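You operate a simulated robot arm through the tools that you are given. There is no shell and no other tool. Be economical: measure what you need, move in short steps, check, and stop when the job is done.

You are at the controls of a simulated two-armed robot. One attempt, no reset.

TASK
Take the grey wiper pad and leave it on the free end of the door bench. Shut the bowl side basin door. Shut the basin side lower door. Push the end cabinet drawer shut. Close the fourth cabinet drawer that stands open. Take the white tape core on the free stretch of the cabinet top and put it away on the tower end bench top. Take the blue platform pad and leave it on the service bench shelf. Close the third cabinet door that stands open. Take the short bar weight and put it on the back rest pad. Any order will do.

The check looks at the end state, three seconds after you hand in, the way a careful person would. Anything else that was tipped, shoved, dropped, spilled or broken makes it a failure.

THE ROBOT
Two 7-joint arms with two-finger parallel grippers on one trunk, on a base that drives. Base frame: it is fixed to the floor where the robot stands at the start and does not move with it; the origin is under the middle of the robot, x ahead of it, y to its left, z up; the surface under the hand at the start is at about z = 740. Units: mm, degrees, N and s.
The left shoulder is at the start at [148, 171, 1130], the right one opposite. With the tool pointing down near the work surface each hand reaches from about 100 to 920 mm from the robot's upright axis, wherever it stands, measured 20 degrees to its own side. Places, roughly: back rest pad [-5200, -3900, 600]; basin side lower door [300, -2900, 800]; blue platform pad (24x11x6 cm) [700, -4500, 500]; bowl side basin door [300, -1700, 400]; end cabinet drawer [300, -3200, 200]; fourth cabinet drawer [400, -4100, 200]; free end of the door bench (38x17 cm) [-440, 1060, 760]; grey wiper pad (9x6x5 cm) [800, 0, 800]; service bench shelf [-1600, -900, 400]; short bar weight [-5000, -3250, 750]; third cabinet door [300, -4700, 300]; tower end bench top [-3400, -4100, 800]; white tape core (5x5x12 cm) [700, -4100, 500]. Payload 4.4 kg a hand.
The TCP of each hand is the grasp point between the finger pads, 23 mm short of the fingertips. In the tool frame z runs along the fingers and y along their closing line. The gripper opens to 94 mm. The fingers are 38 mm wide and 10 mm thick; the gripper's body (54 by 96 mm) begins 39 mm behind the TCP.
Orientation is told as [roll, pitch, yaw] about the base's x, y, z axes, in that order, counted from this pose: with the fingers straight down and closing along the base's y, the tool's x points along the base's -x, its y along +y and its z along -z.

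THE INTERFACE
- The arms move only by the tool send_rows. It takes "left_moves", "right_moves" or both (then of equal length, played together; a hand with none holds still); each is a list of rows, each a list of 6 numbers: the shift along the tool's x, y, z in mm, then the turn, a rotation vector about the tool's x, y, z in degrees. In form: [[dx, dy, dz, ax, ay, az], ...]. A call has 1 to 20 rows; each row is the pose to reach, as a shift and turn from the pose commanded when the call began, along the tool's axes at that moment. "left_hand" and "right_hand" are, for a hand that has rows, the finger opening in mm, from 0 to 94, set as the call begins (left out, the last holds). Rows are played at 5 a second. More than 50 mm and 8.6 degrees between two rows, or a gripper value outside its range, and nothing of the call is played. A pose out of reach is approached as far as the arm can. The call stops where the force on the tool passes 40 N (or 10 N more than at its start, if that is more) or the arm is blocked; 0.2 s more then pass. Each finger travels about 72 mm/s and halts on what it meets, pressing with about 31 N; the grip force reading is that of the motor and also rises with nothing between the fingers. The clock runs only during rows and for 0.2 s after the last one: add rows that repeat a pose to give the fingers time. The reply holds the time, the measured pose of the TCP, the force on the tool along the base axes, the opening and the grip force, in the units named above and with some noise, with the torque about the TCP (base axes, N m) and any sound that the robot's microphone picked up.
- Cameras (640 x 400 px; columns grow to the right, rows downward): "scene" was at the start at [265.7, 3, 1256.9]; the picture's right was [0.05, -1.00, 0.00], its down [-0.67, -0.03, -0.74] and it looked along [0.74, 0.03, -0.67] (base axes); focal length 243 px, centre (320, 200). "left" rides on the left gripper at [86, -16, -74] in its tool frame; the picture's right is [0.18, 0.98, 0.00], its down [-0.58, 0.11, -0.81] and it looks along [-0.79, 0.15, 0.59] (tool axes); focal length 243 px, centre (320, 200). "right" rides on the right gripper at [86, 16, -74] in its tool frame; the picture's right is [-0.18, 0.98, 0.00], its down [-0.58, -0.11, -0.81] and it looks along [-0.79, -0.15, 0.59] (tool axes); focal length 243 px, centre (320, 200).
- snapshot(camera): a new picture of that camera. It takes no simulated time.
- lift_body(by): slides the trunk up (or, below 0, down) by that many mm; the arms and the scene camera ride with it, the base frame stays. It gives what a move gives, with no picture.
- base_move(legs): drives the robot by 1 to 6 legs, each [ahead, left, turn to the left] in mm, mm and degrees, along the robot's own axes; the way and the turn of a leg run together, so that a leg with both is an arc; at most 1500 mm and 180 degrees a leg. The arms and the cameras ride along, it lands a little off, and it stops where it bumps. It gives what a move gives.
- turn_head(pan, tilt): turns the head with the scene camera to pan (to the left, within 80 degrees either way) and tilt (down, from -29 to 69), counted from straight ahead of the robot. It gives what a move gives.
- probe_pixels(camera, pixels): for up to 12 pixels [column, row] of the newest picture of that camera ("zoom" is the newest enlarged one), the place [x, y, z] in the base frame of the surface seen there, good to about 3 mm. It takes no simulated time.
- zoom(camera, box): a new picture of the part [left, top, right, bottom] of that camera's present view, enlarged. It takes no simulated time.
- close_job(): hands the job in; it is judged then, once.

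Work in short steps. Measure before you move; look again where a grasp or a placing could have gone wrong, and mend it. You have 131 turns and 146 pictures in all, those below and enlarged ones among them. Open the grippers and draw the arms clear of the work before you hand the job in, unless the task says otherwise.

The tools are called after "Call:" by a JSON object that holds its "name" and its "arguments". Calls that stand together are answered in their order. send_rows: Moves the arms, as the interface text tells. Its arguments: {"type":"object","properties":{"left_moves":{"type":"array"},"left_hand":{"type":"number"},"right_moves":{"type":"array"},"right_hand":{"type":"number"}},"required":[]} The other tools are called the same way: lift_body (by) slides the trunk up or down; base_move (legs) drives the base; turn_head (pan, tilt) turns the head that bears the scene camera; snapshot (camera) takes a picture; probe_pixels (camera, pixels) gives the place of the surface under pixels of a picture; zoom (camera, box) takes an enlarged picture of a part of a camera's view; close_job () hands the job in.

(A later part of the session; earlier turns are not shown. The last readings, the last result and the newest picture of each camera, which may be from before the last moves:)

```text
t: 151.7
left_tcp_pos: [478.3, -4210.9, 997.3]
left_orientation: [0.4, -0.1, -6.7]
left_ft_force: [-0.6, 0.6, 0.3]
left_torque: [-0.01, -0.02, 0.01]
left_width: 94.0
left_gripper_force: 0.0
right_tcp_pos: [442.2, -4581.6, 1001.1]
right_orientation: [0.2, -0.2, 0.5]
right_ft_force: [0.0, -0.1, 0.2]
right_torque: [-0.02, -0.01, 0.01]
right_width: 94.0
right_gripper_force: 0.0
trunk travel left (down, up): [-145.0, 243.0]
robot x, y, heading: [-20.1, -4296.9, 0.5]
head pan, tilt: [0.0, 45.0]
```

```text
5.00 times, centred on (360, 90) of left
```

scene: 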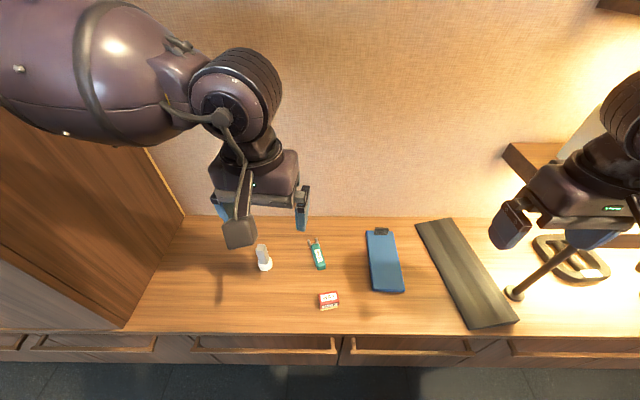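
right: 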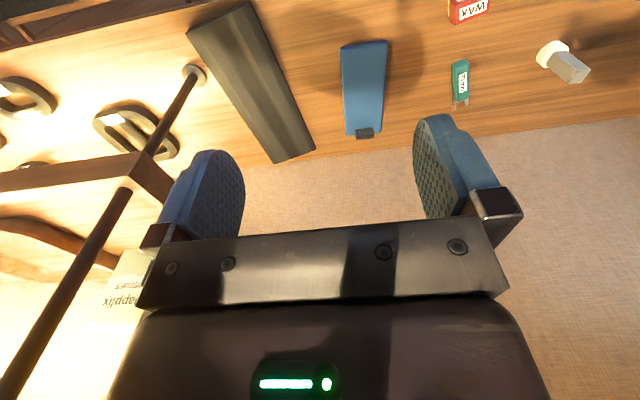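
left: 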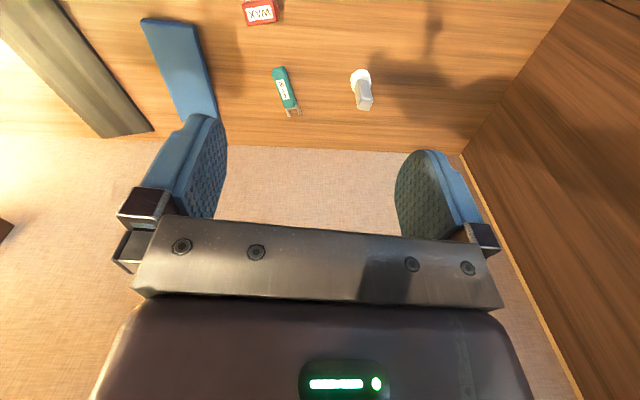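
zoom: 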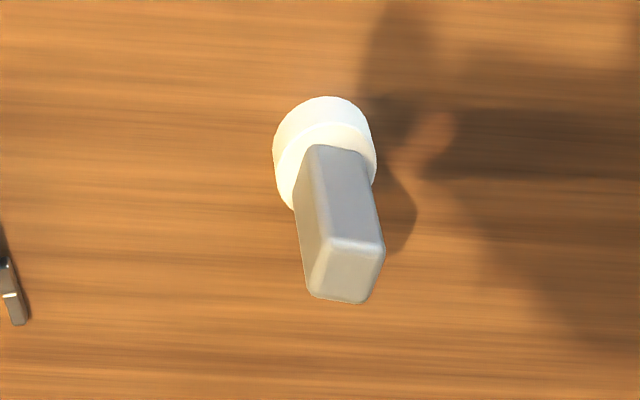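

Tape core: base at (687,-4095), grey stem up to z 592. Blue pad: 20 mm thick slab with a black grip block at (814,-4517), top at z 540, which is the handle. I lower the trunk and recheck poses.

Call:
{"name": "probe_pixels", "arguments": {"camera": "right", "pixels": [[350, 160], [350, 175], [400, 150], [600, 110]]}}

Call:
{"name": "lift_body", "arguments": {"by": -140}}

Call:
{"name": "base_move", "arguments": {"legs": [[60, 0, -0.5]]}}

```text
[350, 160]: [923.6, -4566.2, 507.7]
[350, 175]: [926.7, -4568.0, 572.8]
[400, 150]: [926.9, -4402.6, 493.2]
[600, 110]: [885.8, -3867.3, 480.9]
```

```text
t: 153.4
left_tcp_pos: [478.8, -4211.2, 837.7]
left_orientation: [-0.1, 4.5, -6.8]
left_ft_force: [0.0, -0.1, -0.3]
left_torque: [-0.02, -0.03, 0.0]
left_width: 94.1
left_gripper_force: 0.1
right_tcp_pos: [444.6, -4580.9, 742.2]
right_orientation: [0.2, 24.2, 0.4]
right_ft_force: [-0.2, 0.5, -0.1]
right_torque: [-0.01, -0.01, 0.02]
right_width: 94.1
right_gripper_force: 0.0
trunk travel left (down, up): [-5.0, 383.0]
robot x, y, heading: [-17.6, -4290.0, 0.5]
head pan, tilt: [0.0, 45.0]
```

```text
t: 154.3
left_tcp_pos: [541.2, -4215.2, 836.9]
left_orientation: [-0.3, 4.7, -7.2]
left_ft_force: [0.7, 0.0, -0.1]
left_torque: [-0.03, 0.01, 0.01]
left_width: 94.2
left_gripper_force: 0.0
right_tcp_pos: [502.9, -4583.3, 741.3]
right_orientation: [0.0, 24.3, 0.2]
right_ft_force: [0.6, 0.2, 0.1]
right_torque: [-0.02, 0.0, -0.02]
right_width: 93.8
right_gripper_force: 0.0
trunk travel left (down, up): [-5.0, 383.0]
robot x, y, heading: [43.8, -4292.6, 0.3]
head pan, tilt: [0.0, 45.0]
```

I bring the left hand, levelled, above the tape core stem.

Call:
{"name": "send_rows", "arguments": {"left_moves": [[-35, 33, 0, 0, -1.5, -2], [-70, 66, 10, 0, -3, -4], [-106, 100, 40, 0, -4.7, -6], [-141, 133, 80, 0, -4.7, -7.2], [-142, 133, 126, 0, -4.7, -7.2], [-142, 133, 126, 0, -4.7, -7.2]]}}

Call:
{"name": "snapshot", "arguments": {"camera": "left"}}

```text
refused: row 3 steps farther than a row can; nothing moved
```

```text
95 pictures are left
```

left: 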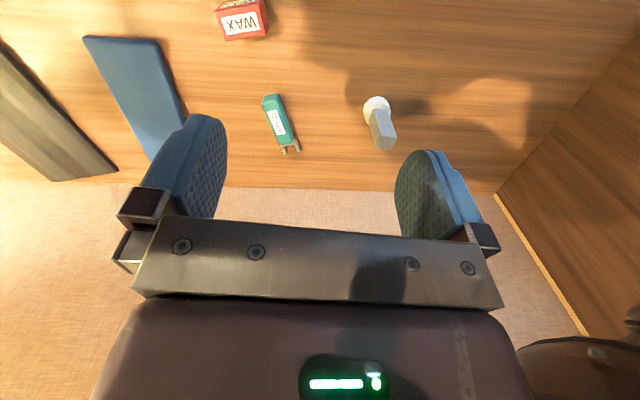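

One step was too long, so I split it into smaller steps.

Call:
{"name": "send_rows", "arguments": {"left_moves": [[-28, 26, 0, 0, -1, -1.5], [-56, 52, 0, 0, -2, -3], [-84, 78, 10, 0, -3, -4.5], [-112, 104, 25, 0, -4, -6], [-130, 122, 55, 0, -4.7, -7.2], [-142, 133, 90, 0, -4.7, -7.2], [-142, 133, 126, 0, -4.7, -7.2], [-142, 133, 126, 0, -4.7, -7.2]]}}

Call:
{"name": "snapshot", "arguments": {"camera": "left"}}

```text
t: 156.1
left_tcp_pos: [690.8, -4100.4, 696.5]
left_orientation: [0.2, -0.3, 0.1]
left_ft_force: [0.2, -0.8, -1.2]
left_torque: [0.0, 0.03, 0.0]
left_width: 94.1
left_gripper_force: 0.1
right_tcp_pos: [502.5, -4585.2, 741.6]
right_orientation: [0.1, 24.3, 0.2]
right_ft_force: [-1.0, 0.1, -0.5]
right_torque: [0.01, 0.01, 0.02]
right_width: 94.1
right_gripper_force: 0.0
trunk travel left (down, up): [-5.0, 383.0]
robot x, y, heading: [42.9, -4292.9, 0.2]
head pan, tilt: [0.0, 45.0]
```

```text
94 pictures are left
```

left: 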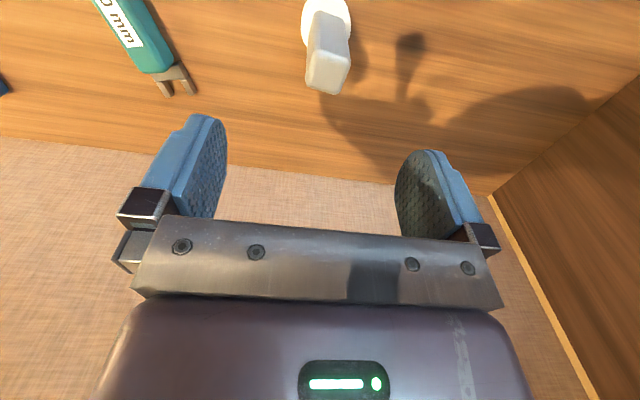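

The stem top is at (327,75). I probe it for the final approach.

Call:
{"name": "probe_pixels", "arguments": {"camera": "left", "pixels": [[312, 60], [346, 62], [310, 84], [342, 90], [327, 72], [325, 10], [310, 40]]}}

```text
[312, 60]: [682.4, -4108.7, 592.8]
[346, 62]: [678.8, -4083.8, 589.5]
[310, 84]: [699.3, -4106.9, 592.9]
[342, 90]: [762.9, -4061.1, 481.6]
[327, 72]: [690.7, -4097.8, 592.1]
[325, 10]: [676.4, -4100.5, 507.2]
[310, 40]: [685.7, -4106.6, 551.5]
```

The stem is centred under the hand. I narrow the fingers, lower to z≈560 and close.

Call:
{"name": "send_rows", "arguments": {"left_moves": [[0, 3, 35, 0, 0, 0], [0, 3, 75, 0, 0, 0], [0, 3, 110, 0, 0, 0], [0, 3, 136, 0, 0, 0], [0, 3, 136, 0, 0, 0]], "left_hand": 62}}

Call:
{"name": "send_rows", "arguments": {"left_moves": [[0, 0, 0, 0, 0, 0], [0, 0, 0, 0, 0, 0], [0, 0, 0, 0, 0, 0], [0, 0, 0, 0, 0, 0], [0, 0, 0, 0, 0, 0]], "left_hand": 5}}

Call:
{"name": "send_rows", "arguments": {"left_moves": [[0, 0, -20, 0, 0, 0], [0, 0, -60, 0, 0, 0], [0, 0, -100, 0, 0, 0], [0, 0, -140, 0, 0, 0], [0, 0, -180, 0, 0, 0], [40, 0, -200, 0, 0, 0], [80, 0, -220, 0, 0, 0], [120, 0, -240, 0, 0, 0], [160, 0, -260, 0, 0, 0], [200, 20, -270, 0, 0, 0]]}}

Call:
{"name": "snapshot", "arguments": {"camera": "left"}}

```text
t: 157.3
left_tcp_pos: [687.6, -4095.7, 564.5]
left_orientation: [0.1, -0.3, 0.0]
left_ft_force: [0.2, 0.1, -0.1]
left_torque: [0.02, 0.05, 0.01]
left_width: 62.3
left_gripper_force: 0.2
right_tcp_pos: [502.6, -4582.8, 742.4]
right_orientation: [0.1, 24.3, 0.0]
right_ft_force: [-0.2, 0.6, 0.3]
right_torque: [0.0, 0.02, -0.01]
right_width: 94.2
right_gripper_force: 0.0
trunk travel left (down, up): [-5.0, 383.0]
robot x, y, heading: [43.0, -4295.2, 0.3]
head pan, tilt: [0.0, 45.0]
```

```text
t: 158.5
left_tcp_pos: [687.1, -4097.1, 562.9]
left_orientation: [0.2, -0.1, -0.1]
left_ft_force: [-0.1, -0.1, 0.6]
left_torque: [-0.01, -0.01, 0.01]
left_width: 29.5
left_gripper_force: 31.3
right_tcp_pos: [503.0, -4584.0, 740.4]
right_orientation: [0.2, 24.3, 0.0]
right_ft_force: [-0.8, -0.2, 0.4]
right_torque: [-0.01, -0.04, 0.01]
right_width: 93.9
right_gripper_force: 0.1
trunk travel left (down, up): [-5.0, 383.0]
robot x, y, heading: [42.6, -4289.9, 0.1]
head pan, tilt: [0.0, 45.0]
```

```text
t: 160.7
left_tcp_pos: [590.0, -4095.4, 792.0]
left_orientation: [0.1, 0.0, 0.2]
left_ft_force: [-0.2, 0.8, -1.0]
left_torque: [-0.01, -0.06, -0.01]
left_width: 29.4
left_gripper_force: 30.8
left hand out of reach, approached as far as the arm can: row 8, 9, 10
right_tcp_pos: [502.9, -4581.8, 742.1]
right_orientation: [0.1, 24.2, 0.1]
right_ft_force: [-0.8, -0.1, -0.2]
right_torque: [0.03, 0.01, 0.0]
right_width: 93.9
right_gripper_force: 0.1
trunk travel left (down, up): [-5.0, 383.0]
robot x, y, heading: [42.2, -4297.1, 0.0]
head pan, tilt: [0.0, 45.0]
```

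```text
93 pictures are left
```

left: 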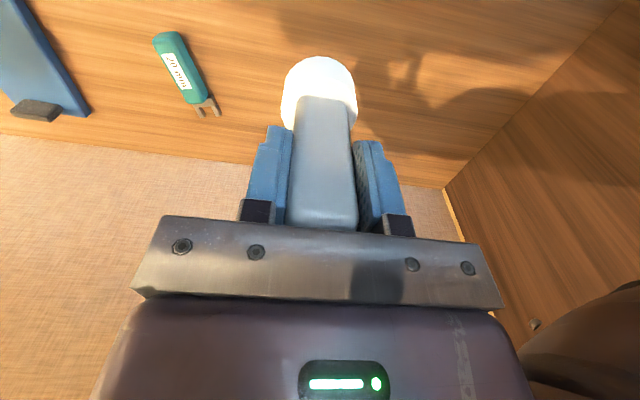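

The tape core is held firmly. Now I level the right hand at the blue pad's lateral position and check the shelf's clearance.

Call:
{"name": "send_rows", "arguments": {"right_moves": [[-32, 15, -14, 0, -6, 0], [-64, 30, -28, 0, -12, 0], [-95, 45, -42, 0, -18, 0], [-125, 60, -56, 0, -24.3, 0], [-125, 60, -56, 0, -24.3, 0]], "right_hand": 94}}

Call:
{"name": "snapshot", "arguments": {"camera": "scene"}}

Call:
{"name": "snapshot", "arguments": {"camera": "right"}}

```text
t: 161.9
left_tcp_pos: [589.4, -4097.4, 793.5]
left_orientation: [0.1, -0.1, 0.2]
left_ft_force: [0.1, -0.7, 0.0]
left_torque: [0.0, -0.01, 0.04]
left_width: 29.8
left_gripper_force: 30.8
right_tcp_pos: [640.9, -4523.5, 743.4]
right_orientation: [0.1, 0.0, 0.1]
right_ft_force: [-0.5, 0.2, 0.3]
right_torque: [0.04, -0.01, 0.0]
right_width: 94.1
right_gripper_force: 0.0
trunk travel left (down, up): [-5.0, 383.0]
robot x, y, heading: [39.9, -4294.8, 0.0]
head pan, tilt: [0.0, 45.0]
```

```text
92 pictures are left
```

scene: 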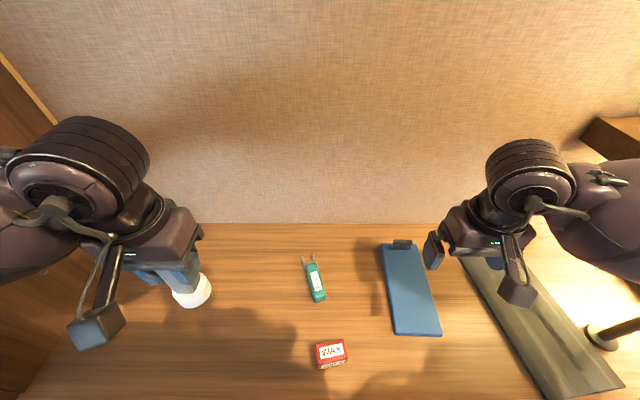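

```text
91 pictures are left
```

right: 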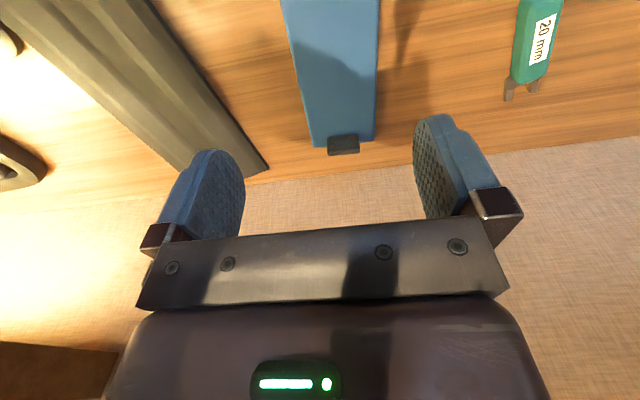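

I probe the shelf corner and the black block.

Call:
{"name": "probe_pixels", "arguments": {"camera": "scene", "pixels": [[600, 122], [585, 140], [630, 155], [575, 165], [600, 200], [603, 335]]}}

Call:
{"name": "probe_pixels", "arguments": {"camera": "right", "pixels": [[330, 139], [358, 137], [330, 151], [358, 150], [344, 145], [310, 140], [374, 138], [344, 130]]}}

```text
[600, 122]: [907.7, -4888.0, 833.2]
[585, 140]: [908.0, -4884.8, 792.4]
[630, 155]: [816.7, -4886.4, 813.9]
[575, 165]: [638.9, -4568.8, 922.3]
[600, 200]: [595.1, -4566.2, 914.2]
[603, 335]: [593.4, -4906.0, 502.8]
```

```text
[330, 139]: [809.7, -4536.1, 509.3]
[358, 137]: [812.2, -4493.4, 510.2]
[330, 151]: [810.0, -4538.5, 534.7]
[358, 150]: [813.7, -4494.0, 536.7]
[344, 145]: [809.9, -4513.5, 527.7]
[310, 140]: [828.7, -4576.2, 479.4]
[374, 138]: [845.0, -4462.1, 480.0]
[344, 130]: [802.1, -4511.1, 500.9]
```

The shelf is far (y<-4885). The block spans y -4538..-4493, with its front at x 810 and top at 537. I turn the right hand 90° so the fingers close along x across the block.

Call:
{"name": "send_rows", "arguments": {"right_moves": [[0, 0, 0, 0, 0, 8], [0, 0, 0, 0, 0, 16], [0, 0, 0, 0, 0, 24], [0, 0, 0, 0, 0, 32], [0, 0, 0, 0, 0, 40], [0, 0, 0, 0, 0, 48], [0, 0, 0, 0, 0, 56], [0, 0, 0, 0, 0, 64], [0, 0, 0, 0, 0, 72], [0, 0, 0, 0, 0, 80], [0, 0, 0, 0, 0, 88], [0, 0, 0, 0, 0, 90], [0, 0, 0, 0, 0, 90]]}}

Call:
{"name": "snapshot", "arguments": {"camera": "right"}}

```text
t: 164.7
left_tcp_pos: [590.3, -4096.9, 792.5]
left_orientation: [0.0, -0.1, 0.0]
left_ft_force: [-0.4, -0.3, -0.3]
left_torque: [-0.01, 0.02, -0.04]
left_width: 29.6
left_gripper_force: 30.8
right_tcp_pos: [640.8, -4522.4, 742.0]
right_orientation: [-0.1, 0.0, -90.0]
right_ft_force: [-0.4, -0.5, 0.5]
right_torque: [0.0, 0.01, 0.03]
right_width: 94.1
right_gripper_force: 0.0
trunk travel left (down, up): [-5.0, 383.0]
robot x, y, heading: [46.5, -4295.5, 0.2]
head pan, tilt: [0.0, 45.0]
```

```text
90 pictures are left
```

right: 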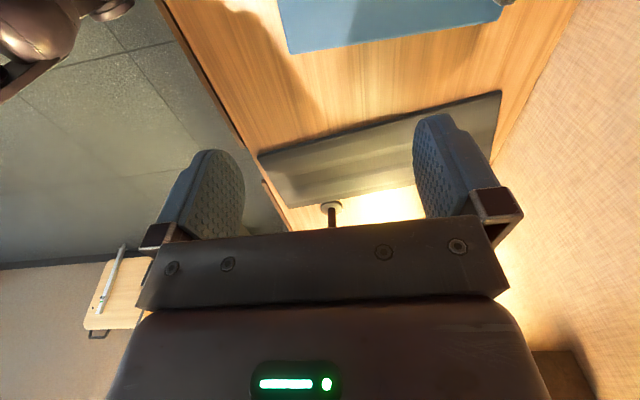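

The turn worked. I move over the block (818,-4516) at z 640 and look.

Call:
{"name": "send_rows", "arguments": {"right_moves": [[0, 44, 0, 0, 0, 0], [2, 88, 0, 0, 0, 0], [4, 132, 0, 0, 0, 0], [6, 177, 0, 0, 0, 0], [6, 177, 40, 0, 0, 0], [6, 177, 80, 0, 0, 0], [6, 177, 102, 0, 0, 0], [6, 177, 102, 0, 0, 0]], "right_hand": 60}}

Call:
{"name": "snapshot", "arguments": {"camera": "right"}}

```text
t: 166.5
left_tcp_pos: [588.8, -4096.4, 792.2]
left_orientation: [0.1, -0.2, 0.0]
left_ft_force: [0.1, -0.5, -0.7]
left_torque: [-0.01, 0.02, 0.0]
left_width: 29.6
left_gripper_force: 30.7
right_tcp_pos: [818.3, -4517.8, 638.5]
right_orientation: [-0.1, 0.1, -89.9]
right_ft_force: [0.1, -0.2, 0.6]
right_torque: [-0.03, -0.01, 0.03]
right_width: 59.8
right_gripper_force: 0.1
trunk travel left (down, up): [-5.0, 383.0]
robot x, y, heading: [44.2, -4293.9, 0.0]
head pan, tilt: [0.0, 45.0]
```

```text
89 pictures are left
```

right: 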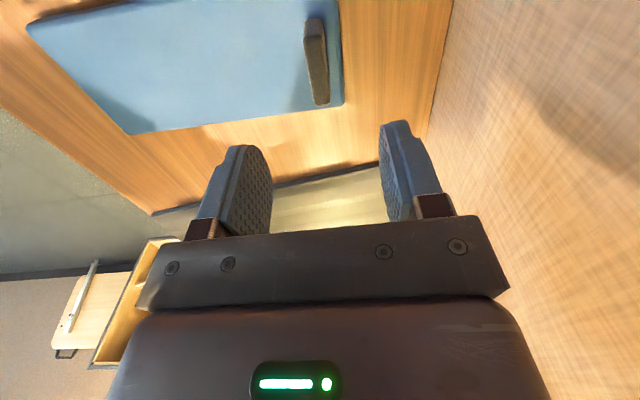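

The black block is at (316,60). I probe its top edges.

Call:
{"name": "probe_pixels", "arguments": {"camera": "right", "pixels": [[308, 25], [322, 22], [315, 100], [328, 98], [318, 60], [342, 100], [342, 40], [309, 60]]}}

Call:
{"name": "zoom", "arguments": {"camera": "right", "box": [270, 0, 370, 130]}}

```text
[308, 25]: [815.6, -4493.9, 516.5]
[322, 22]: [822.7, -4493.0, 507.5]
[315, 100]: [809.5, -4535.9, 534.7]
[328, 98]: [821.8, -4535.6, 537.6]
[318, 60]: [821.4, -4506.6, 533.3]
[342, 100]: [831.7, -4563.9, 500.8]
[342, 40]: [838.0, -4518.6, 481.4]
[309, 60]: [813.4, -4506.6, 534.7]
```

```text
3.08 times, centred on (320, 65) of right
```

zoom: 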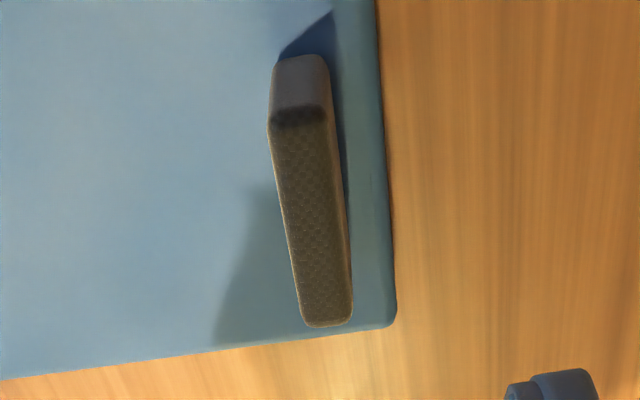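

The block is 13 mm thick at x≈816, y≈-4515. I lower to TCP z≈531 and close on it.

Call:
{"name": "send_rows", "arguments": {"right_moves": [[2, -2, 40, 0, 0, 0], [2, -2, 80, 0, 0, 0], [2, -2, 100, 0, 0, 0], [2, -2, 107, 0, 0, 0], [2, -2, 107, 0, 0, 0]]}}

Call:
{"name": "send_rows", "arguments": {"right_moves": [[0, 0, 0, 0, 0, 0], [0, 0, 0, 0, 0, 0], [0, 0, 0, 0, 0, 0], [0, 0, 0, 0, 0, 0], [0, 0, 0, 0, 0, 0]], "right_hand": 0}}

Call:
{"name": "send_rows", "arguments": {"right_moves": [[0, 0, -10, 0, 0, 0], [0, 0, -25, 0, 0, 0], [0, 0, -45, 0, 0, 0], [0, 0, -45, 0, 0, 0]]}}

Call:
{"name": "snapshot", "arguments": {"camera": "right"}}

Call:
{"name": "snapshot", "arguments": {"camera": "scene"}}

```text
t: 167.7
left_tcp_pos: [589.9, -4097.3, 792.5]
left_orientation: [0.1, 0.0, 0.1]
left_ft_force: [-0.5, 0.8, -1.5]
left_torque: [0.03, -0.02, -0.01]
left_width: 29.6
left_gripper_force: 30.3
right_tcp_pos: [814.9, -4516.0, 532.3]
right_orientation: [-0.1, 0.0, -90.0]
right_ft_force: [-0.6, 1.6, -0.7]
right_torque: [0.0, 0.03, 0.02]
right_width: 59.9
right_gripper_force: 0.1
trunk travel left (down, up): [-5.0, 383.0]
robot x, y, heading: [39.2, -4293.2, 0.3]
head pan, tilt: [0.0, 45.0]
```

```text
t: 168.9
left_tcp_pos: [588.9, -4097.7, 792.8]
left_orientation: [0.1, -0.2, 0.1]
left_ft_force: [0.5, 0.0, -1.1]
left_torque: [-0.01, -0.02, -0.01]
left_width: 29.6
left_gripper_force: 30.6
right_tcp_pos: [814.1, -4514.9, 531.1]
right_orientation: [0.1, 0.1, -89.9]
right_ft_force: [1.5, 0.6, 1.3]
right_torque: [0.06, 0.0, -0.07]
right_width: 13.7
right_gripper_force: 30.8
trunk travel left (down, up): [-5.0, 383.0]
robot x, y, heading: [46.2, -4292.6, 0.1]
head pan, tilt: [0.0, 45.0]
```

```text
t: 169.9
left_tcp_pos: [589.3, -4097.3, 794.0]
left_orientation: [0.1, -0.1, 0.0]
left_ft_force: [0.2, -0.5, -1.1]
left_torque: [0.0, 0.0, 0.0]
left_width: 29.7
left_gripper_force: 30.9
right_tcp_pos: [816.0, -4514.6, 577.4]
right_orientation: [0.1, 0.2, -89.9]
right_ft_force: [0.0, 0.6, -1.1]
right_torque: [0.0, -0.12, -0.01]
right_width: 13.7
right_gripper_force: 30.5
trunk travel left (down, up): [-5.0, 383.0]
robot x, y, heading: [41.0, -4294.1, 0.1]
head pan, tilt: [0.0, 45.0]
```

```text
87 pictures are left
```

right: 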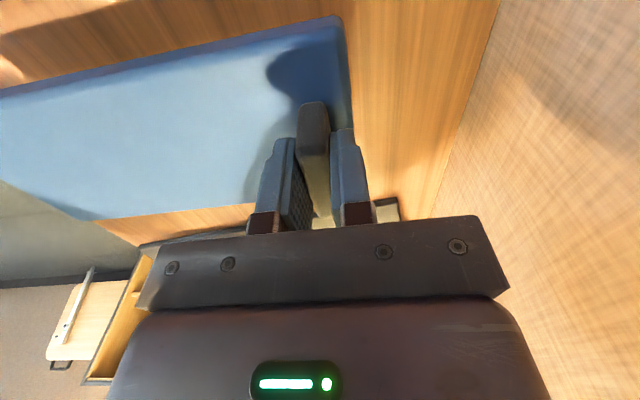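

```text
86 pictures are left
```

scene: 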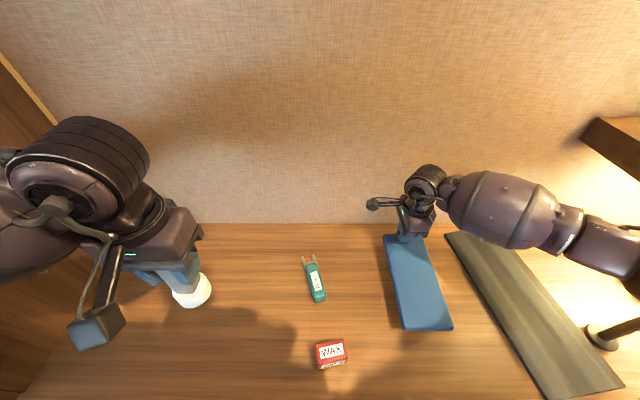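

The pad is light and hangs level. I raise it a bit more and drive straight back from the counter.

Call:
{"name": "send_rows", "arguments": {"right_moves": [[0, 0, -30, 0, 0, 0], [0, 0, -60, 0, 0, 0], [0, 0, -60, 0, 0, 0]]}}

Call:
{"name": "base_move", "arguments": {"legs": [[-800, 0, 0]]}}

Call:
{"name": "snapshot", "arguments": {"camera": "scene"}}

```text
t: 170.7
left_tcp_pos: [591.2, -4097.5, 792.9]
left_orientation: [0.0, -0.1, 0.1]
left_ft_force: [1.2, -0.4, -0.3]
left_torque: [0.01, -0.02, 0.02]
left_width: 29.8
left_gripper_force: 31.2
right_tcp_pos: [815.7, -4513.9, 638.9]
right_orientation: [0.0, 0.1, -89.9]
right_ft_force: [0.8, 0.0, -2.1]
right_torque: [-0.02, -0.18, 0.02]
right_width: 13.7
right_gripper_force: 30.9
trunk travel left (down, up): [-5.0, 383.0]
robot x, y, heading: [39.9, -4295.2, 0.1]
head pan, tilt: [0.0, 45.0]
```

```text
t: 175.0
left_tcp_pos: [-215.4, -4099.0, 792.6]
left_orientation: [0.1, -0.1, 0.5]
left_ft_force: [0.2, -0.2, -1.0]
left_torque: [-0.02, 0.02, -0.01]
left_width: 29.8
left_gripper_force: 31.2
right_tcp_pos: [14.4, -4515.4, 637.6]
right_orientation: [0.0, 0.1, -89.5]
right_ft_force: [-0.2, 0.5, -1.5]
right_torque: [0.0, -0.14, 0.01]
right_width: 13.6
right_gripper_force: 30.7
trunk travel left (down, up): [-5.0, 383.0]
robot x, y, heading: [-760.9, -4298.2, 0.5]
head pan, tilt: [0.0, 45.0]
```

```text
85 pictures are left
```

scene: 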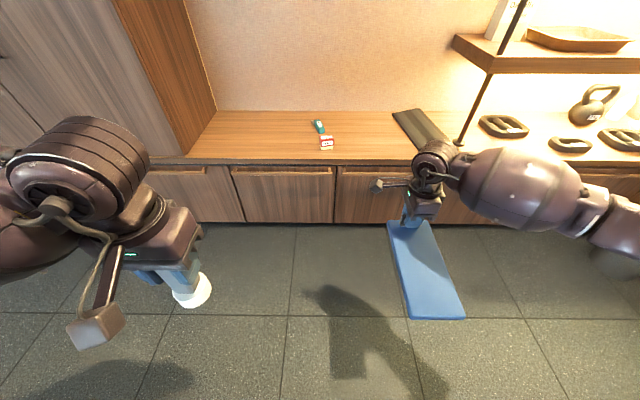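

Pad and core are both held. I turn left to face +y in the open aisle and look ahead for the route to the service bench.

Call:
{"name": "base_move", "arguments": {"legs": [[0, 0, 90]]}}

Call:
{"name": "turn_head", "arguments": {"pan": 20, "tilt": 20}}

Call:
{"name": "snapshot", "arguments": {"camera": "scene"}}

Call:
{"name": "turn_head", "arguments": {"pan": 75, "tilt": 15}}

Call:
{"name": "snapshot", "arguments": {"camera": "scene"}}

```text
t: 179.3
left_tcp_pos: [-979.4, -3759.4, 792.4]
left_orientation: [0.2, -0.2, 92.3]
left_ft_force: [0.0, 0.5, -1.0]
left_torque: [-0.03, -0.03, 0.0]
left_width: 29.7
left_gripper_force: 31.2
right_tcp_pos: [-571.2, -3518.2, 637.3]
right_orientation: [-0.1, 0.0, 2.2]
right_ft_force: [-1.0, -0.6, -0.7]
right_torque: [0.16, 0.01, -0.01]
right_width: 13.3
right_gripper_force: 30.7
trunk travel left (down, up): [-5.0, 383.0]
robot x, y, heading: [-763.7, -4298.6, 92.6]
head pan, tilt: [0.0, 45.0]
```

```text
t: 180.2
left_tcp_pos: [-979.1, -3759.1, 792.7]
left_orientation: [0.1, -0.2, 92.3]
left_ft_force: [0.6, 1.0, -1.9]
left_torque: [0.03, 0.0, -0.02]
left_width: 29.6
left_gripper_force: 30.8
right_tcp_pos: [-571.6, -3519.0, 636.4]
right_orientation: [-0.1, 0.2, 2.2]
right_ft_force: [0.0, -0.7, -0.9]
right_torque: [0.12, 0.01, 0.02]
right_width: 13.5
right_gripper_force: 31.3
trunk travel left (down, up): [-5.0, 383.0]
robot x, y, heading: [-758.1, -4296.8, 92.3]
head pan, tilt: [20.0, 20.0]
```

```text
84 pictures are left
```

scene: 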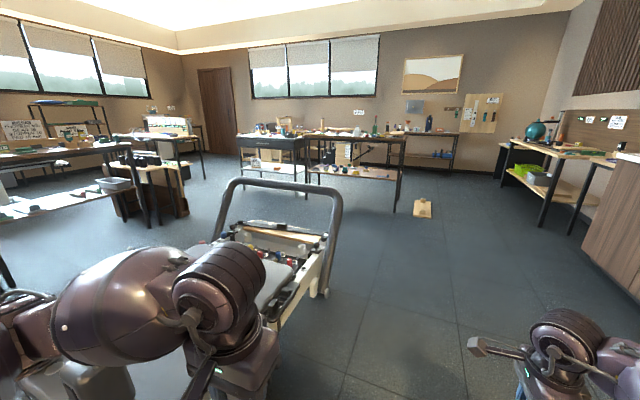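

```text
t: 181.5
left_tcp_pos: [-978.1, -3759.3, 793.1]
left_orientation: [0.1, 0.0, 92.3]
left_ft_force: [-0.1, 0.3, -1.1]
left_torque: [-0.05, 0.01, -0.02]
left_width: 29.8
left_gripper_force: 31.6
right_tcp_pos: [-571.2, -3518.1, 637.4]
right_orientation: [0.0, 0.1, 2.2]
right_ft_force: [-0.2, 0.4, -0.9]
right_torque: [0.17, 0.02, -0.01]
right_width: 13.7
right_gripper_force: 30.6
trunk travel left (down, up): [-5.0, 383.0]
robot x, y, heading: [-764.4, -4302.1, 92.3]
head pan, tilt: [75.0, 15.0]
```

```text
83 pictures are left
```

scene: 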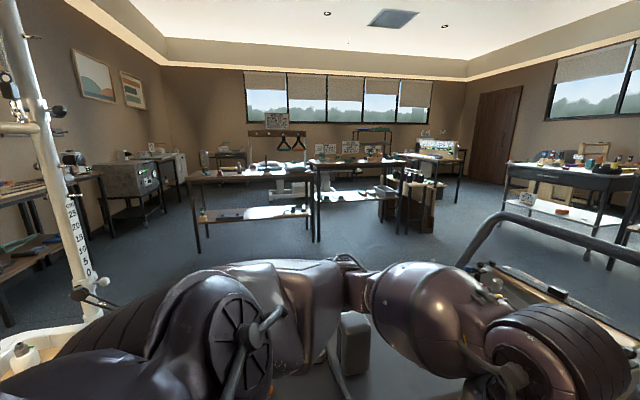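

The reformer frame lies just ahead-left. I measure its right side, the floor board and the service bench before driving.

Call:
{"name": "turn_head", "arguments": {"pan": 15, "tilt": 25}}

Call:
{"name": "snapshot", "arguments": {"camera": "scene"}}

```text
t: 182.8
left_tcp_pos: [-979.4, -3760.7, 793.1]
left_orientation: [0.1, -0.1, 92.3]
left_ft_force: [-0.2, 0.5, -0.7]
left_torque: [0.01, -0.01, 0.0]
left_width: 29.9
left_gripper_force: 31.1
right_tcp_pos: [-570.9, -3517.1, 637.1]
right_orientation: [-0.1, 0.1, 2.1]
right_ft_force: [0.4, -0.3, -0.9]
right_torque: [0.12, 0.0, -0.02]
right_width: 13.7
right_gripper_force: 31.0
trunk travel left (down, up): [-5.0, 383.0]
robot x, y, heading: [-761.0, -4299.7, 92.6]
head pan, tilt: [15.0, 25.0]
```

```text
82 pictures are left
```

scene: 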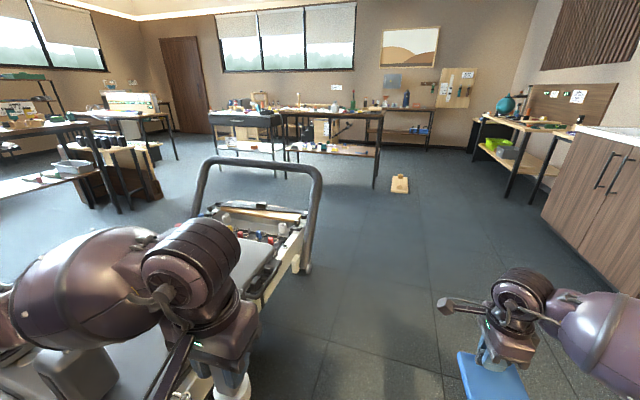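

Call:
{"name": "probe_pixels", "arguments": {"camera": "scene", "pixels": [[305, 272], [318, 180], [205, 175], [270, 300], [400, 190], [377, 185], [375, 155], [380, 118], [282, 115], [330, 150], [290, 150], [250, 395]]}}

Call:
{"name": "zoom", "arguments": {"camera": "scene", "box": [190, 80, 430, 210]}}

```text
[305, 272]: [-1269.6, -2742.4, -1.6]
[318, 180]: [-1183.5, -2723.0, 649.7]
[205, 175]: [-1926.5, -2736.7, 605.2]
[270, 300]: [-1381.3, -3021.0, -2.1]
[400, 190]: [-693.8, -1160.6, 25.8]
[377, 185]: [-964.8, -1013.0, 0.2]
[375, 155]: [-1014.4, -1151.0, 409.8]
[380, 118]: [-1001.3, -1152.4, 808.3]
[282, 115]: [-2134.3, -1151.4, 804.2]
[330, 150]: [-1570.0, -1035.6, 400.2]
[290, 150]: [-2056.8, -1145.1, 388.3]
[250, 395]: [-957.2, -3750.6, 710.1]
```

```text
2.67 times, centred on (310, 145) of scene
```

zoom: 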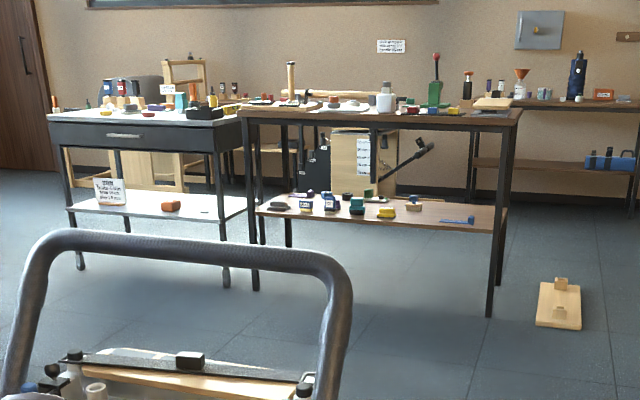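

The service bench spans x -2134..-1001, with its front edge at y≈-1150, top at z 806 and shelf at z≈400. The reformer ends at y≈-2720, so I drive north along x≈-760 past it and then look at the shelf.

Call:
{"name": "base_move", "arguments": {"legs": [[1300, 0, -2.4], [1000, 0, 0], [0, 500, 0]]}}

Call:
{"name": "turn_head", "arguments": {"pan": 5, "tilt": 30}}

Call:
{"name": "snapshot", "arguments": {"camera": "scene"}}

```text
t: 198.4
left_tcp_pos: [-1528.4, -1492.1, 792.8]
left_orientation: [0.1, -0.2, 92.0]
left_ft_force: [0.3, 0.7, -0.5]
left_torque: [-0.01, -0.01, -0.04]
left_width: 29.5
left_gripper_force: 30.9
right_tcp_pos: [-1119.5, -1253.0, 637.3]
right_orientation: [-0.1, 0.2, 1.9]
right_ft_force: [-0.1, -0.5, -1.3]
right_torque: [0.14, 0.02, 0.02]
right_width: 13.9
right_gripper_force: 30.7
trunk travel left (down, up): [-5.0, 383.0]
robot x, y, heading: [-1314.9, -2033.8, 92.0]
head pan, tilt: [15.0, 25.0]
```

```text
t: 199.1
left_tcp_pos: [-1528.6, -1492.2, 792.6]
left_orientation: [0.1, -0.1, 92.0]
left_ft_force: [0.3, 0.8, -0.6]
left_torque: [0.01, 0.01, 0.03]
left_width: 30.0
left_gripper_force: 30.7
right_tcp_pos: [-1120.6, -1252.7, 637.7]
right_orientation: [0.0, 0.2, 1.9]
right_ft_force: [0.1, -0.4, -2.0]
right_torque: [0.13, 0.0, -0.03]
right_width: 13.7
right_gripper_force: 31.5
trunk travel left (down, up): [-5.0, 383.0]
robot x, y, heading: [-1316.2, -2033.8, 92.2]
head pan, tilt: [5.0, 30.0]
```

```text
80 pictures are left
```

scene: 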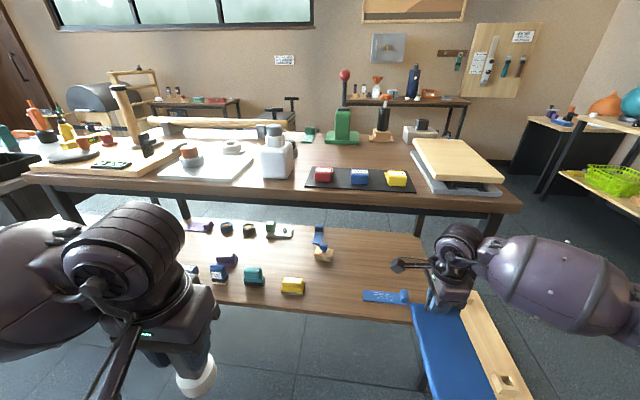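

The shelf has free space around (370,262), right of the yellow box and behind the blue wrench. I measure it.

Call:
{"name": "probe_pixels", "arguments": {"camera": "scene", "pixels": [[370, 262], [303, 288], [300, 300], [365, 296], [408, 298], [334, 258], [325, 255], [415, 250], [400, 232], [412, 318], [345, 308], [410, 205]]}}

Call:
{"name": "zoom", "arguments": {"camera": "scene", "box": [180, 200, 440, 330]}}

```text
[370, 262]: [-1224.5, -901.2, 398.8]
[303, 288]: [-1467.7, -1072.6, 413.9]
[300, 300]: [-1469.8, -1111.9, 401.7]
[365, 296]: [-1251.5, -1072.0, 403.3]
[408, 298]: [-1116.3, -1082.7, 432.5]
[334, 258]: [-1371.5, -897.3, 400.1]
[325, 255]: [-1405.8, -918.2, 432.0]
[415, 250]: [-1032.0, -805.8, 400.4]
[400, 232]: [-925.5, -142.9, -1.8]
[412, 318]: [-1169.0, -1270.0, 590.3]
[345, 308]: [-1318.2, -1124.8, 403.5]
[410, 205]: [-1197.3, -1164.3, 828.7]
```

```text
2.46 times, centred on (310, 265) of scene
```

zoom: 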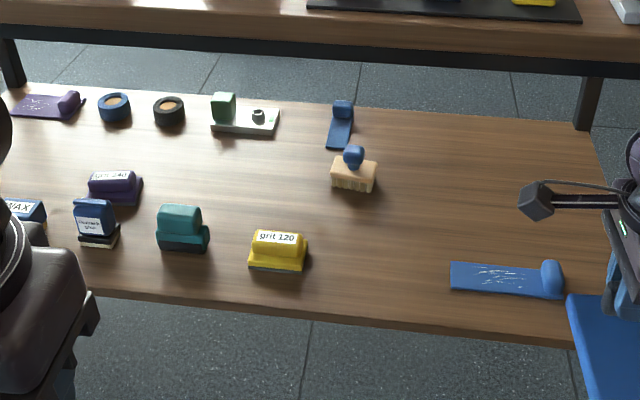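

The free shelf area is x -1370..-1040, y -1030..-790, best reached from the bench's open east end with the pad pointing forward. I back off and turn the right hand 180° so the pad extends ahead of it.

Call:
{"name": "base_move", "arguments": {"legs": [[-400, 0, 0]]}}

Call:
{"name": "send_rows", "arguments": {"right_moves": [[0, 0, 0, 0, 0, -8], [0, 0, 0, 0, 0, -16], [0, 0, 0, 0, 0, -24], [0, 0, 0, 0, 0, -32], [0, 0, 0, 0, 0, -40], [0, 0, 0, 0, 0, -48], [0, 0, 0, 0, 0, -56], [0, 0, 0, 0, 0, -64], [0, 0, 0, 0, 0, -72], [0, 0, 0, 0, 0, -80], [0, 0, 0, 0, 0, -88], [0, 0, 0, 0, 0, -92]]}}

Call:
{"name": "send_rows", "arguments": {"right_moves": [[0, 0, 0, 0, 0, -8], [0, 0, 0, 0, 0, -16], [0, 0, 0, 0, 0, -24], [0, 0, 0, 0, 0, -32], [0, 0, 0, 0, 0, -40], [0, 0, 0, 0, 0, -48], [0, 0, 0, 0, 0, -56], [0, 0, 0, 0, 0, -64], [0, 0, 0, 0, 0, -72], [0, 0, 0, 0, 0, -80], [0, 0, 0, 0, 0, -88]]}}

Call:
{"name": "snapshot", "arguments": {"camera": "scene"}}

```text
t: 201.0
left_tcp_pos: [-1511.7, -1744.6, 792.7]
left_orientation: [0.1, -0.2, 91.4]
left_ft_force: [0.7, -0.6, -1.8]
left_torque: [0.01, 0.01, 0.01]
left_width: 29.6
left_gripper_force: 30.6
right_tcp_pos: [-1098.3, -1508.8, 638.5]
right_orientation: [0.0, 0.0, 1.4]
right_ft_force: [-0.2, 0.3, -0.6]
right_torque: [0.15, 0.04, -0.03]
right_width: 13.6
right_gripper_force: 31.2
trunk travel left (down, up): [-5.0, 383.0]
robot x, y, heading: [-1301.2, -2287.7, 91.6]
head pan, tilt: [5.0, 30.0]
stopped in leg 1: the robot was blocked; the commanded pose is now the measured one
```

```text
t: 203.6
left_tcp_pos: [-1511.1, -1744.3, 792.3]
left_orientation: [0.1, -0.2, 91.4]
left_ft_force: [0.3, 0.1, -0.2]
left_torque: [0.01, 0.0, -0.02]
left_width: 29.8
left_gripper_force: 30.9
right_tcp_pos: [-1097.3, -1510.4, 638.4]
right_orientation: [0.1, -0.2, 93.5]
right_ft_force: [0.1, 0.8, -2.8]
right_torque: [-0.02, 0.17, -0.04]
right_width: 13.6
right_gripper_force: 31.1
trunk travel left (down, up): [-5.0, 383.0]
robot x, y, heading: [-1301.8, -2290.1, 91.4]
head pan, tilt: [5.0, 30.0]
```

```text
t: 206.0
left_tcp_pos: [-1508.6, -1741.6, 788.4]
left_orientation: [0.3, 0.3, 91.5]
left_ft_force: [0.1, 0.7, -1.9]
left_torque: [-0.11, 0.09, -0.03]
left_width: 29.8
left_gripper_force: 31.2
right_tcp_pos: [-1138.3, -1611.7, 589.7]
right_orientation: [-2.8, -0.2, -179.9]
right_ft_force: [4.7, 0.4, -6.0]
right_torque: [-0.2, 0.32, -0.06]
right_width: 13.6
right_gripper_force: 31.4
right hand out of reach, approached as far as the arm can: row 6, 7, 8, 9, 10, 11
trunk travel left (down, up): [-5.0, 383.0]
robot x, y, heading: [-1300.8, -2286.8, 91.8]
head pan, tilt: [5.0, 30.0]
```

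```text
78 pictures are left
```

scene: 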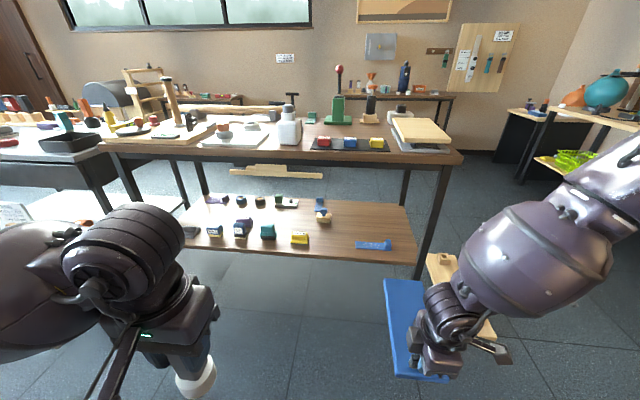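

The right hand reached almost +90° with the pad pointing forward. I probe the right wrist and forearm to see how far it could go under the bench top, and re-measure the gap on the shelf.

Call:
{"name": "probe_pixels", "arguments": {"camera": "scene", "pixels": [[440, 290], [450, 308], [470, 320], [465, 280], [440, 340], [435, 362], [500, 215], [390, 285], [425, 285], [385, 370], [480, 350], [600, 170]]}}

Call:
{"name": "zoom", "arguments": {"camera": "scene", "box": [360, 180, 560, 400]}}

```text
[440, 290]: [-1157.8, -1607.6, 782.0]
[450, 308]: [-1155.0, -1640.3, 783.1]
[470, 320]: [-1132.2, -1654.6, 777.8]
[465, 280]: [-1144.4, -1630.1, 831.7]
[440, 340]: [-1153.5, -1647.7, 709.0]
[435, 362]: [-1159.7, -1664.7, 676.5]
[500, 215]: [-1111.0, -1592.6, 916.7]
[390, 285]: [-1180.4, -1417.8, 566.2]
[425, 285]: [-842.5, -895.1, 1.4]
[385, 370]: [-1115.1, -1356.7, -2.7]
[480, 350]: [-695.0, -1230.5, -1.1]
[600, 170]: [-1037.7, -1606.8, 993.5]
```

```text
1.82 times, centred on (460, 290) of scene
```

zoom: 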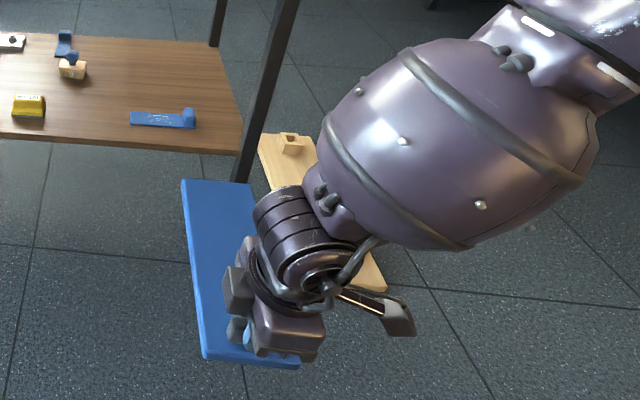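

A vertical hand cannot get under the bench top, because the forearm rises steeply. I will set the pad down at the tower bench later and regrasp it with a tilted hand. First I swing the pad back to the side, nearer and higher, for driving.

Call:
{"name": "send_rows", "arguments": {"right_moves": [[5, 15, -12, 0, 0, 8], [10, 30, -24, 0, 0, 16], [15, 50, -36, 0, 0, 24], [20, 70, -48, 0, 0, 32], [25, 90, -60, 0, 0, 40], [30, 110, -72, 0, 0, 48], [35, 130, -84, 0, 0, 56], [40, 150, -96, 0, 0, 64], [45, 170, -108, 0, 0, 72], [50, 185, -120, 0, 0, 80], [55, 200, -132, 0, 0, 88], [60, 200, -145, 0, 0, 88]]}}

Call:
{"name": "lift_body", "arguments": {"by": 140}}

Call:
{"name": "snapshot", "arguments": {"camera": "scene"}}

```text
t: 208.6
left_tcp_pos: [-1506.3, -1743.6, 793.9]
left_orientation: [0.2, -0.2, 91.3]
left_ft_force: [1.2, 0.1, -0.4]
left_torque: [-0.02, 0.06, 0.02]
left_width: 29.8
left_gripper_force: 30.4
right_tcp_pos: [-1154.0, -1758.3, 701.2]
right_orientation: [-3.7, -3.4, 97.2]
right_ft_force: [2.7, 2.4, 0.0]
right_torque: [-0.15, 0.31, 0.03]
right_width: 13.5
right_gripper_force: 30.7
right hand out of reach, approached as far as the arm can: row 8, 9, 10, 11, 12
trunk travel left (down, up): [-5.0, 383.0]
robot x, y, heading: [-1302.3, -2290.1, 91.5]
head pan, tilt: [5.0, 30.0]
```

```text
t: 210.3
left_tcp_pos: [-1510.1, -1744.4, 930.6]
left_orientation: [0.2, 0.0, 91.3]
left_ft_force: [0.8, 0.2, -1.1]
left_torque: [-0.02, -0.03, 0.04]
left_width: 29.8
left_gripper_force: 30.6
right_tcp_pos: [-1145.7, -1748.1, 842.9]
right_orientation: [-0.1, -3.0, 92.2]
right_ft_force: [0.1, 0.9, -1.6]
right_torque: [-0.02, 0.16, -0.01]
right_width: 13.8
right_gripper_force: 31.0
trunk travel left (down, up): [-145.0, 243.0]
robot x, y, heading: [-1302.7, -2284.7, 91.3]
head pan, tilt: [5.0, 30.0]
```

```text
76 pictures are left
```

scene: 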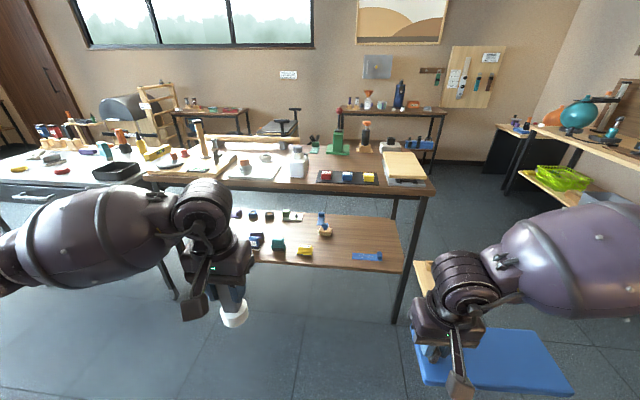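

Now I move ahead slightly, turn to face west and look for the tower end bench.

Call:
{"name": "base_move", "arguments": {"legs": [[180, 0, 0], [0, 0, 88.5]]}}

Call:
{"name": "turn_head", "arguments": {"pan": 20, "tilt": 22}}

Call:
{"name": "snapshot", "arguments": {"camera": "scene"}}

```text
t: 215.5
left_tcp_pos: [-1859.7, -2289.1, 932.4]
left_orientation: [0.1, -0.2, 178.4]
left_ft_force: [0.0, -0.6, -0.1]
left_torque: [-0.04, -0.01, 0.02]
left_width: 29.6
left_gripper_force: 31.3
right_tcp_pos: [-1837.0, -1924.6, 846.4]
right_orientation: [-0.2, -3.2, 179.1]
right_ft_force: [0.1, -0.7, -1.8]
right_torque: [-0.12, 0.0, 0.02]
right_width: 13.9
right_gripper_force: 31.1
trunk travel left (down, up): [-145.0, 243.0]
robot x, y, heading: [-1307.3, -2108.8, 178.7]
head pan, tilt: [5.0, 30.0]
```

```text
t: 216.2
left_tcp_pos: [-1860.1, -2289.4, 932.2]
left_orientation: [0.1, -0.1, 178.3]
left_ft_force: [-0.6, 0.4, -1.0]
left_torque: [-0.02, 0.0, 0.0]
left_width: 29.6
left_gripper_force: 30.6
right_tcp_pos: [-1838.3, -1925.1, 845.2]
right_orientation: [0.0, -3.1, 179.1]
right_ft_force: [-0.9, -0.5, -1.6]
right_torque: [-0.15, -0.02, -0.03]
right_width: 13.8
right_gripper_force: 30.5
trunk travel left (down, up): [-145.0, 243.0]
robot x, y, heading: [-1309.3, -2109.1, 178.4]
head pan, tilt: [20.0, 22.0]
```

```text
75 pictures are left
```

scene: 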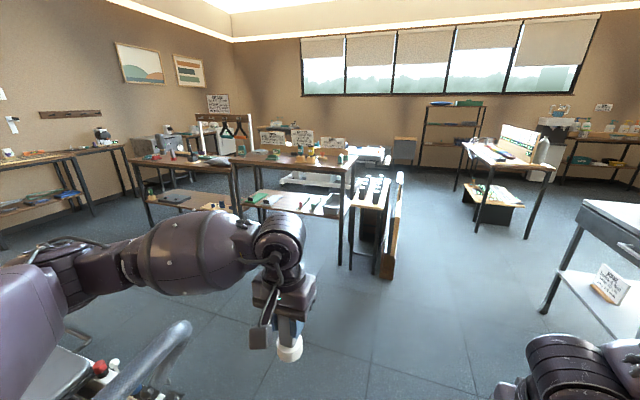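

I see two benches in the middle distance. I probe positions to identify the tower end bench at (-3400,-4100).

Call:
{"name": "probe_pixels", "arguments": {"camera": "scene", "pixels": [[225, 165], [135, 160], [230, 205], [290, 165], [350, 170], [240, 160], [345, 265], [390, 275], [180, 170], [150, 345], [65, 355], [370, 205]]}}

Call:
{"name": "zoom", "arguments": {"camera": "scene", "box": [110, 90, 430, 290]}}

```text
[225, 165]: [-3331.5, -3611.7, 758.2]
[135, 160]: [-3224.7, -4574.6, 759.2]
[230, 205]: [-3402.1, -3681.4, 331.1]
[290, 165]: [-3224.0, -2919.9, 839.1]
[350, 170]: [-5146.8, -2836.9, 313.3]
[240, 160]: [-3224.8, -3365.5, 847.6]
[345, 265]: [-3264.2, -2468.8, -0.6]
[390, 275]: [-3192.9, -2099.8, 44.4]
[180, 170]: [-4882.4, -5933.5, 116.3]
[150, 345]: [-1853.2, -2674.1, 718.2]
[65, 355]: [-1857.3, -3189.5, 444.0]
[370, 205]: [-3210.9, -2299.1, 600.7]
```

```text
2.00 times, centred on (270, 190) of scene
```

zoom: 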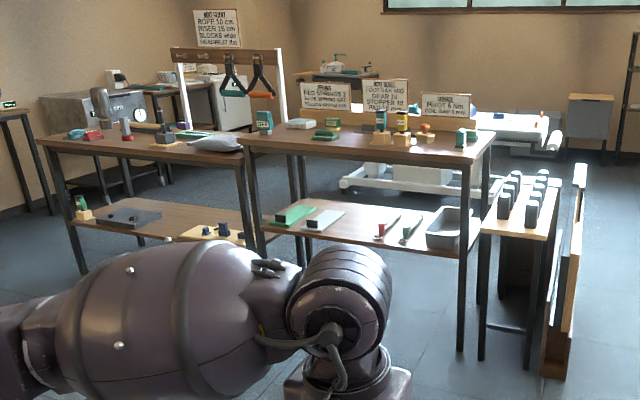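

The left bench (y -4575..-3610, front x≈-3225, top z≈760) is the tower end bench. I drive west to x≈-2500, then slide south to y≈-3950.

Call:
{"name": "base_move", "arguments": {"legs": [[1190, 0, 1.5], [0, 1400, 0], [0, 440, 0]]}}

Call:
{"name": "turn_head", "arguments": {"pan": 0, "tilt": 35}}

Call:
{"name": "snapshot", "arguments": {"camera": "scene"}}

```text
t: 238.2
left_tcp_pos: [-3046.4, -4113.7, 932.9]
left_orientation: [0.0, -0.1, -179.8]
left_ft_force: [0.6, 0.4, -1.2]
left_torque: [-0.01, -0.01, 0.04]
left_width: 29.6
left_gripper_force: 31.4
right_tcp_pos: [-3035.9, -3750.0, 847.7]
right_orientation: [-0.2, -3.2, -178.9]
right_ft_force: [0.2, -0.7, -0.7]
right_torque: [-0.16, -0.03, 0.01]
right_width: 13.7
right_gripper_force: 30.4
trunk travel left (down, up): [-145.0, 243.0]
robot x, y, heading: [-2499.2, -3916.0, -179.5]
head pan, tilt: [20.0, 22.0]
```

```text
t: 239.1
left_tcp_pos: [-3047.7, -4113.8, 932.9]
left_orientation: [0.2, -0.2, -179.8]
left_ft_force: [-0.4, 0.5, -1.7]
left_torque: [-0.03, 0.0, -0.01]
left_width: 29.7
left_gripper_force: 30.7
right_tcp_pos: [-3036.6, -3749.7, 847.1]
right_orientation: [-0.1, -3.3, -179.1]
right_ft_force: [-0.4, -0.5, -1.6]
right_torque: [-0.14, -0.04, -0.01]
right_width: 13.4
right_gripper_force: 31.3
trunk travel left (down, up): [-145.0, 243.0]
robot x, y, heading: [-2498.2, -3912.2, -179.5]
head pan, tilt: [0.0, 35.0]
```

```text
73 pictures are left
```

scene: 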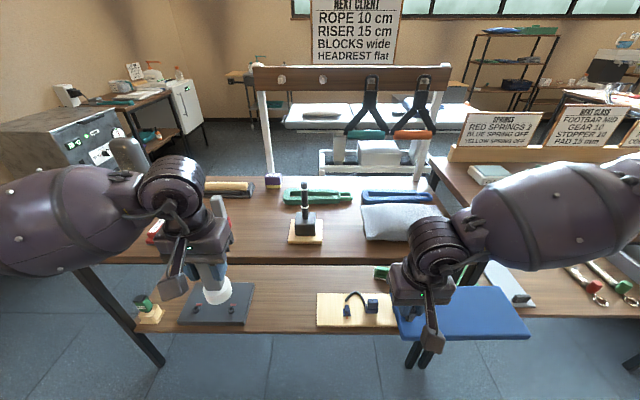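

I examine the bench top for free spots for the core, and a temporary spot for the pad.

Call:
{"name": "zoom", "arguments": {"camera": "scene", "box": [80, 160, 460, 340]}}

Call:
{"name": "probe_pixels", "arguments": {"camera": "scene", "pixels": [[260, 225], [290, 243], [322, 243], [340, 255], [340, 210], [364, 225], [410, 240], [250, 260], [420, 262], [260, 195], [285, 203], [240, 215]]}}

Call:
{"name": "snapshot", "arguments": {"camera": "left"}}

```text
1.68 times, centred on (270, 250) of scene
```

zoom: 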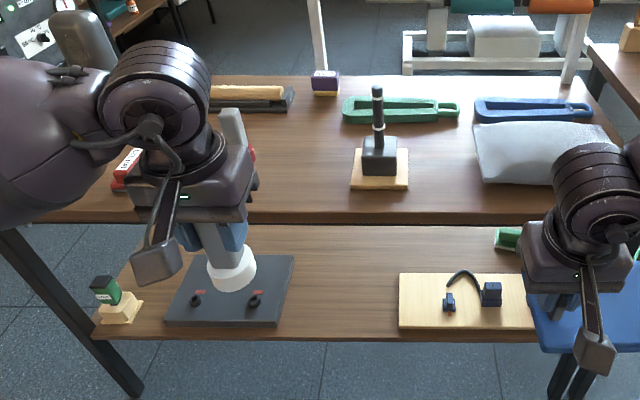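

```text
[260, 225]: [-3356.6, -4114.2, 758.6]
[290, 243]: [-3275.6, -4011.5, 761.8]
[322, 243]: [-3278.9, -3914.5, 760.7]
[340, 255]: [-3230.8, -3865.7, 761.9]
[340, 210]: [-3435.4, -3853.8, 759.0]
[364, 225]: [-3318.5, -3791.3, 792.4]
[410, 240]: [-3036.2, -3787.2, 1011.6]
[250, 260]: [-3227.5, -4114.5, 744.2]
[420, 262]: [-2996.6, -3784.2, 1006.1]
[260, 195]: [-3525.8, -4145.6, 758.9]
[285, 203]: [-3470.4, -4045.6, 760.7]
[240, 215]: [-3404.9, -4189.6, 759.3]
```

```text
71 pictures are left
```

left: 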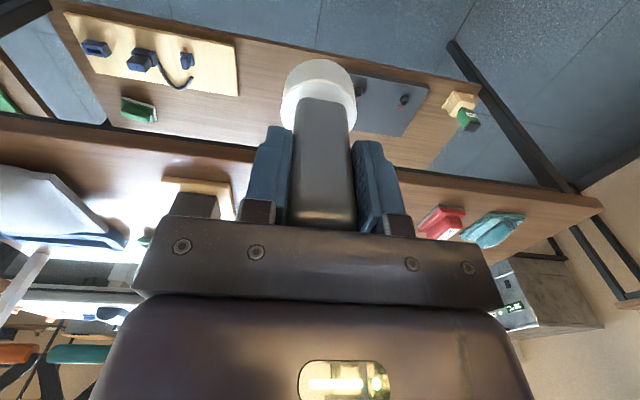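

The free region is around (-3370,-4140). I check the red item's position and the region's limits.

Call:
{"name": "probe_pixels", "arguments": {"camera": "left", "pixels": [[425, 228], [440, 210], [235, 190], [210, 185], [400, 185], [250, 160], [570, 205]]}}

```text
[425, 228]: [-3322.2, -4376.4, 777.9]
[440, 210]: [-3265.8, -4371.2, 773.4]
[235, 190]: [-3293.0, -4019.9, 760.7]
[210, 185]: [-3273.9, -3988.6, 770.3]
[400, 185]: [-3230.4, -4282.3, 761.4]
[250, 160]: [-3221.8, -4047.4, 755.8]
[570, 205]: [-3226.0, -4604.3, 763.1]
```

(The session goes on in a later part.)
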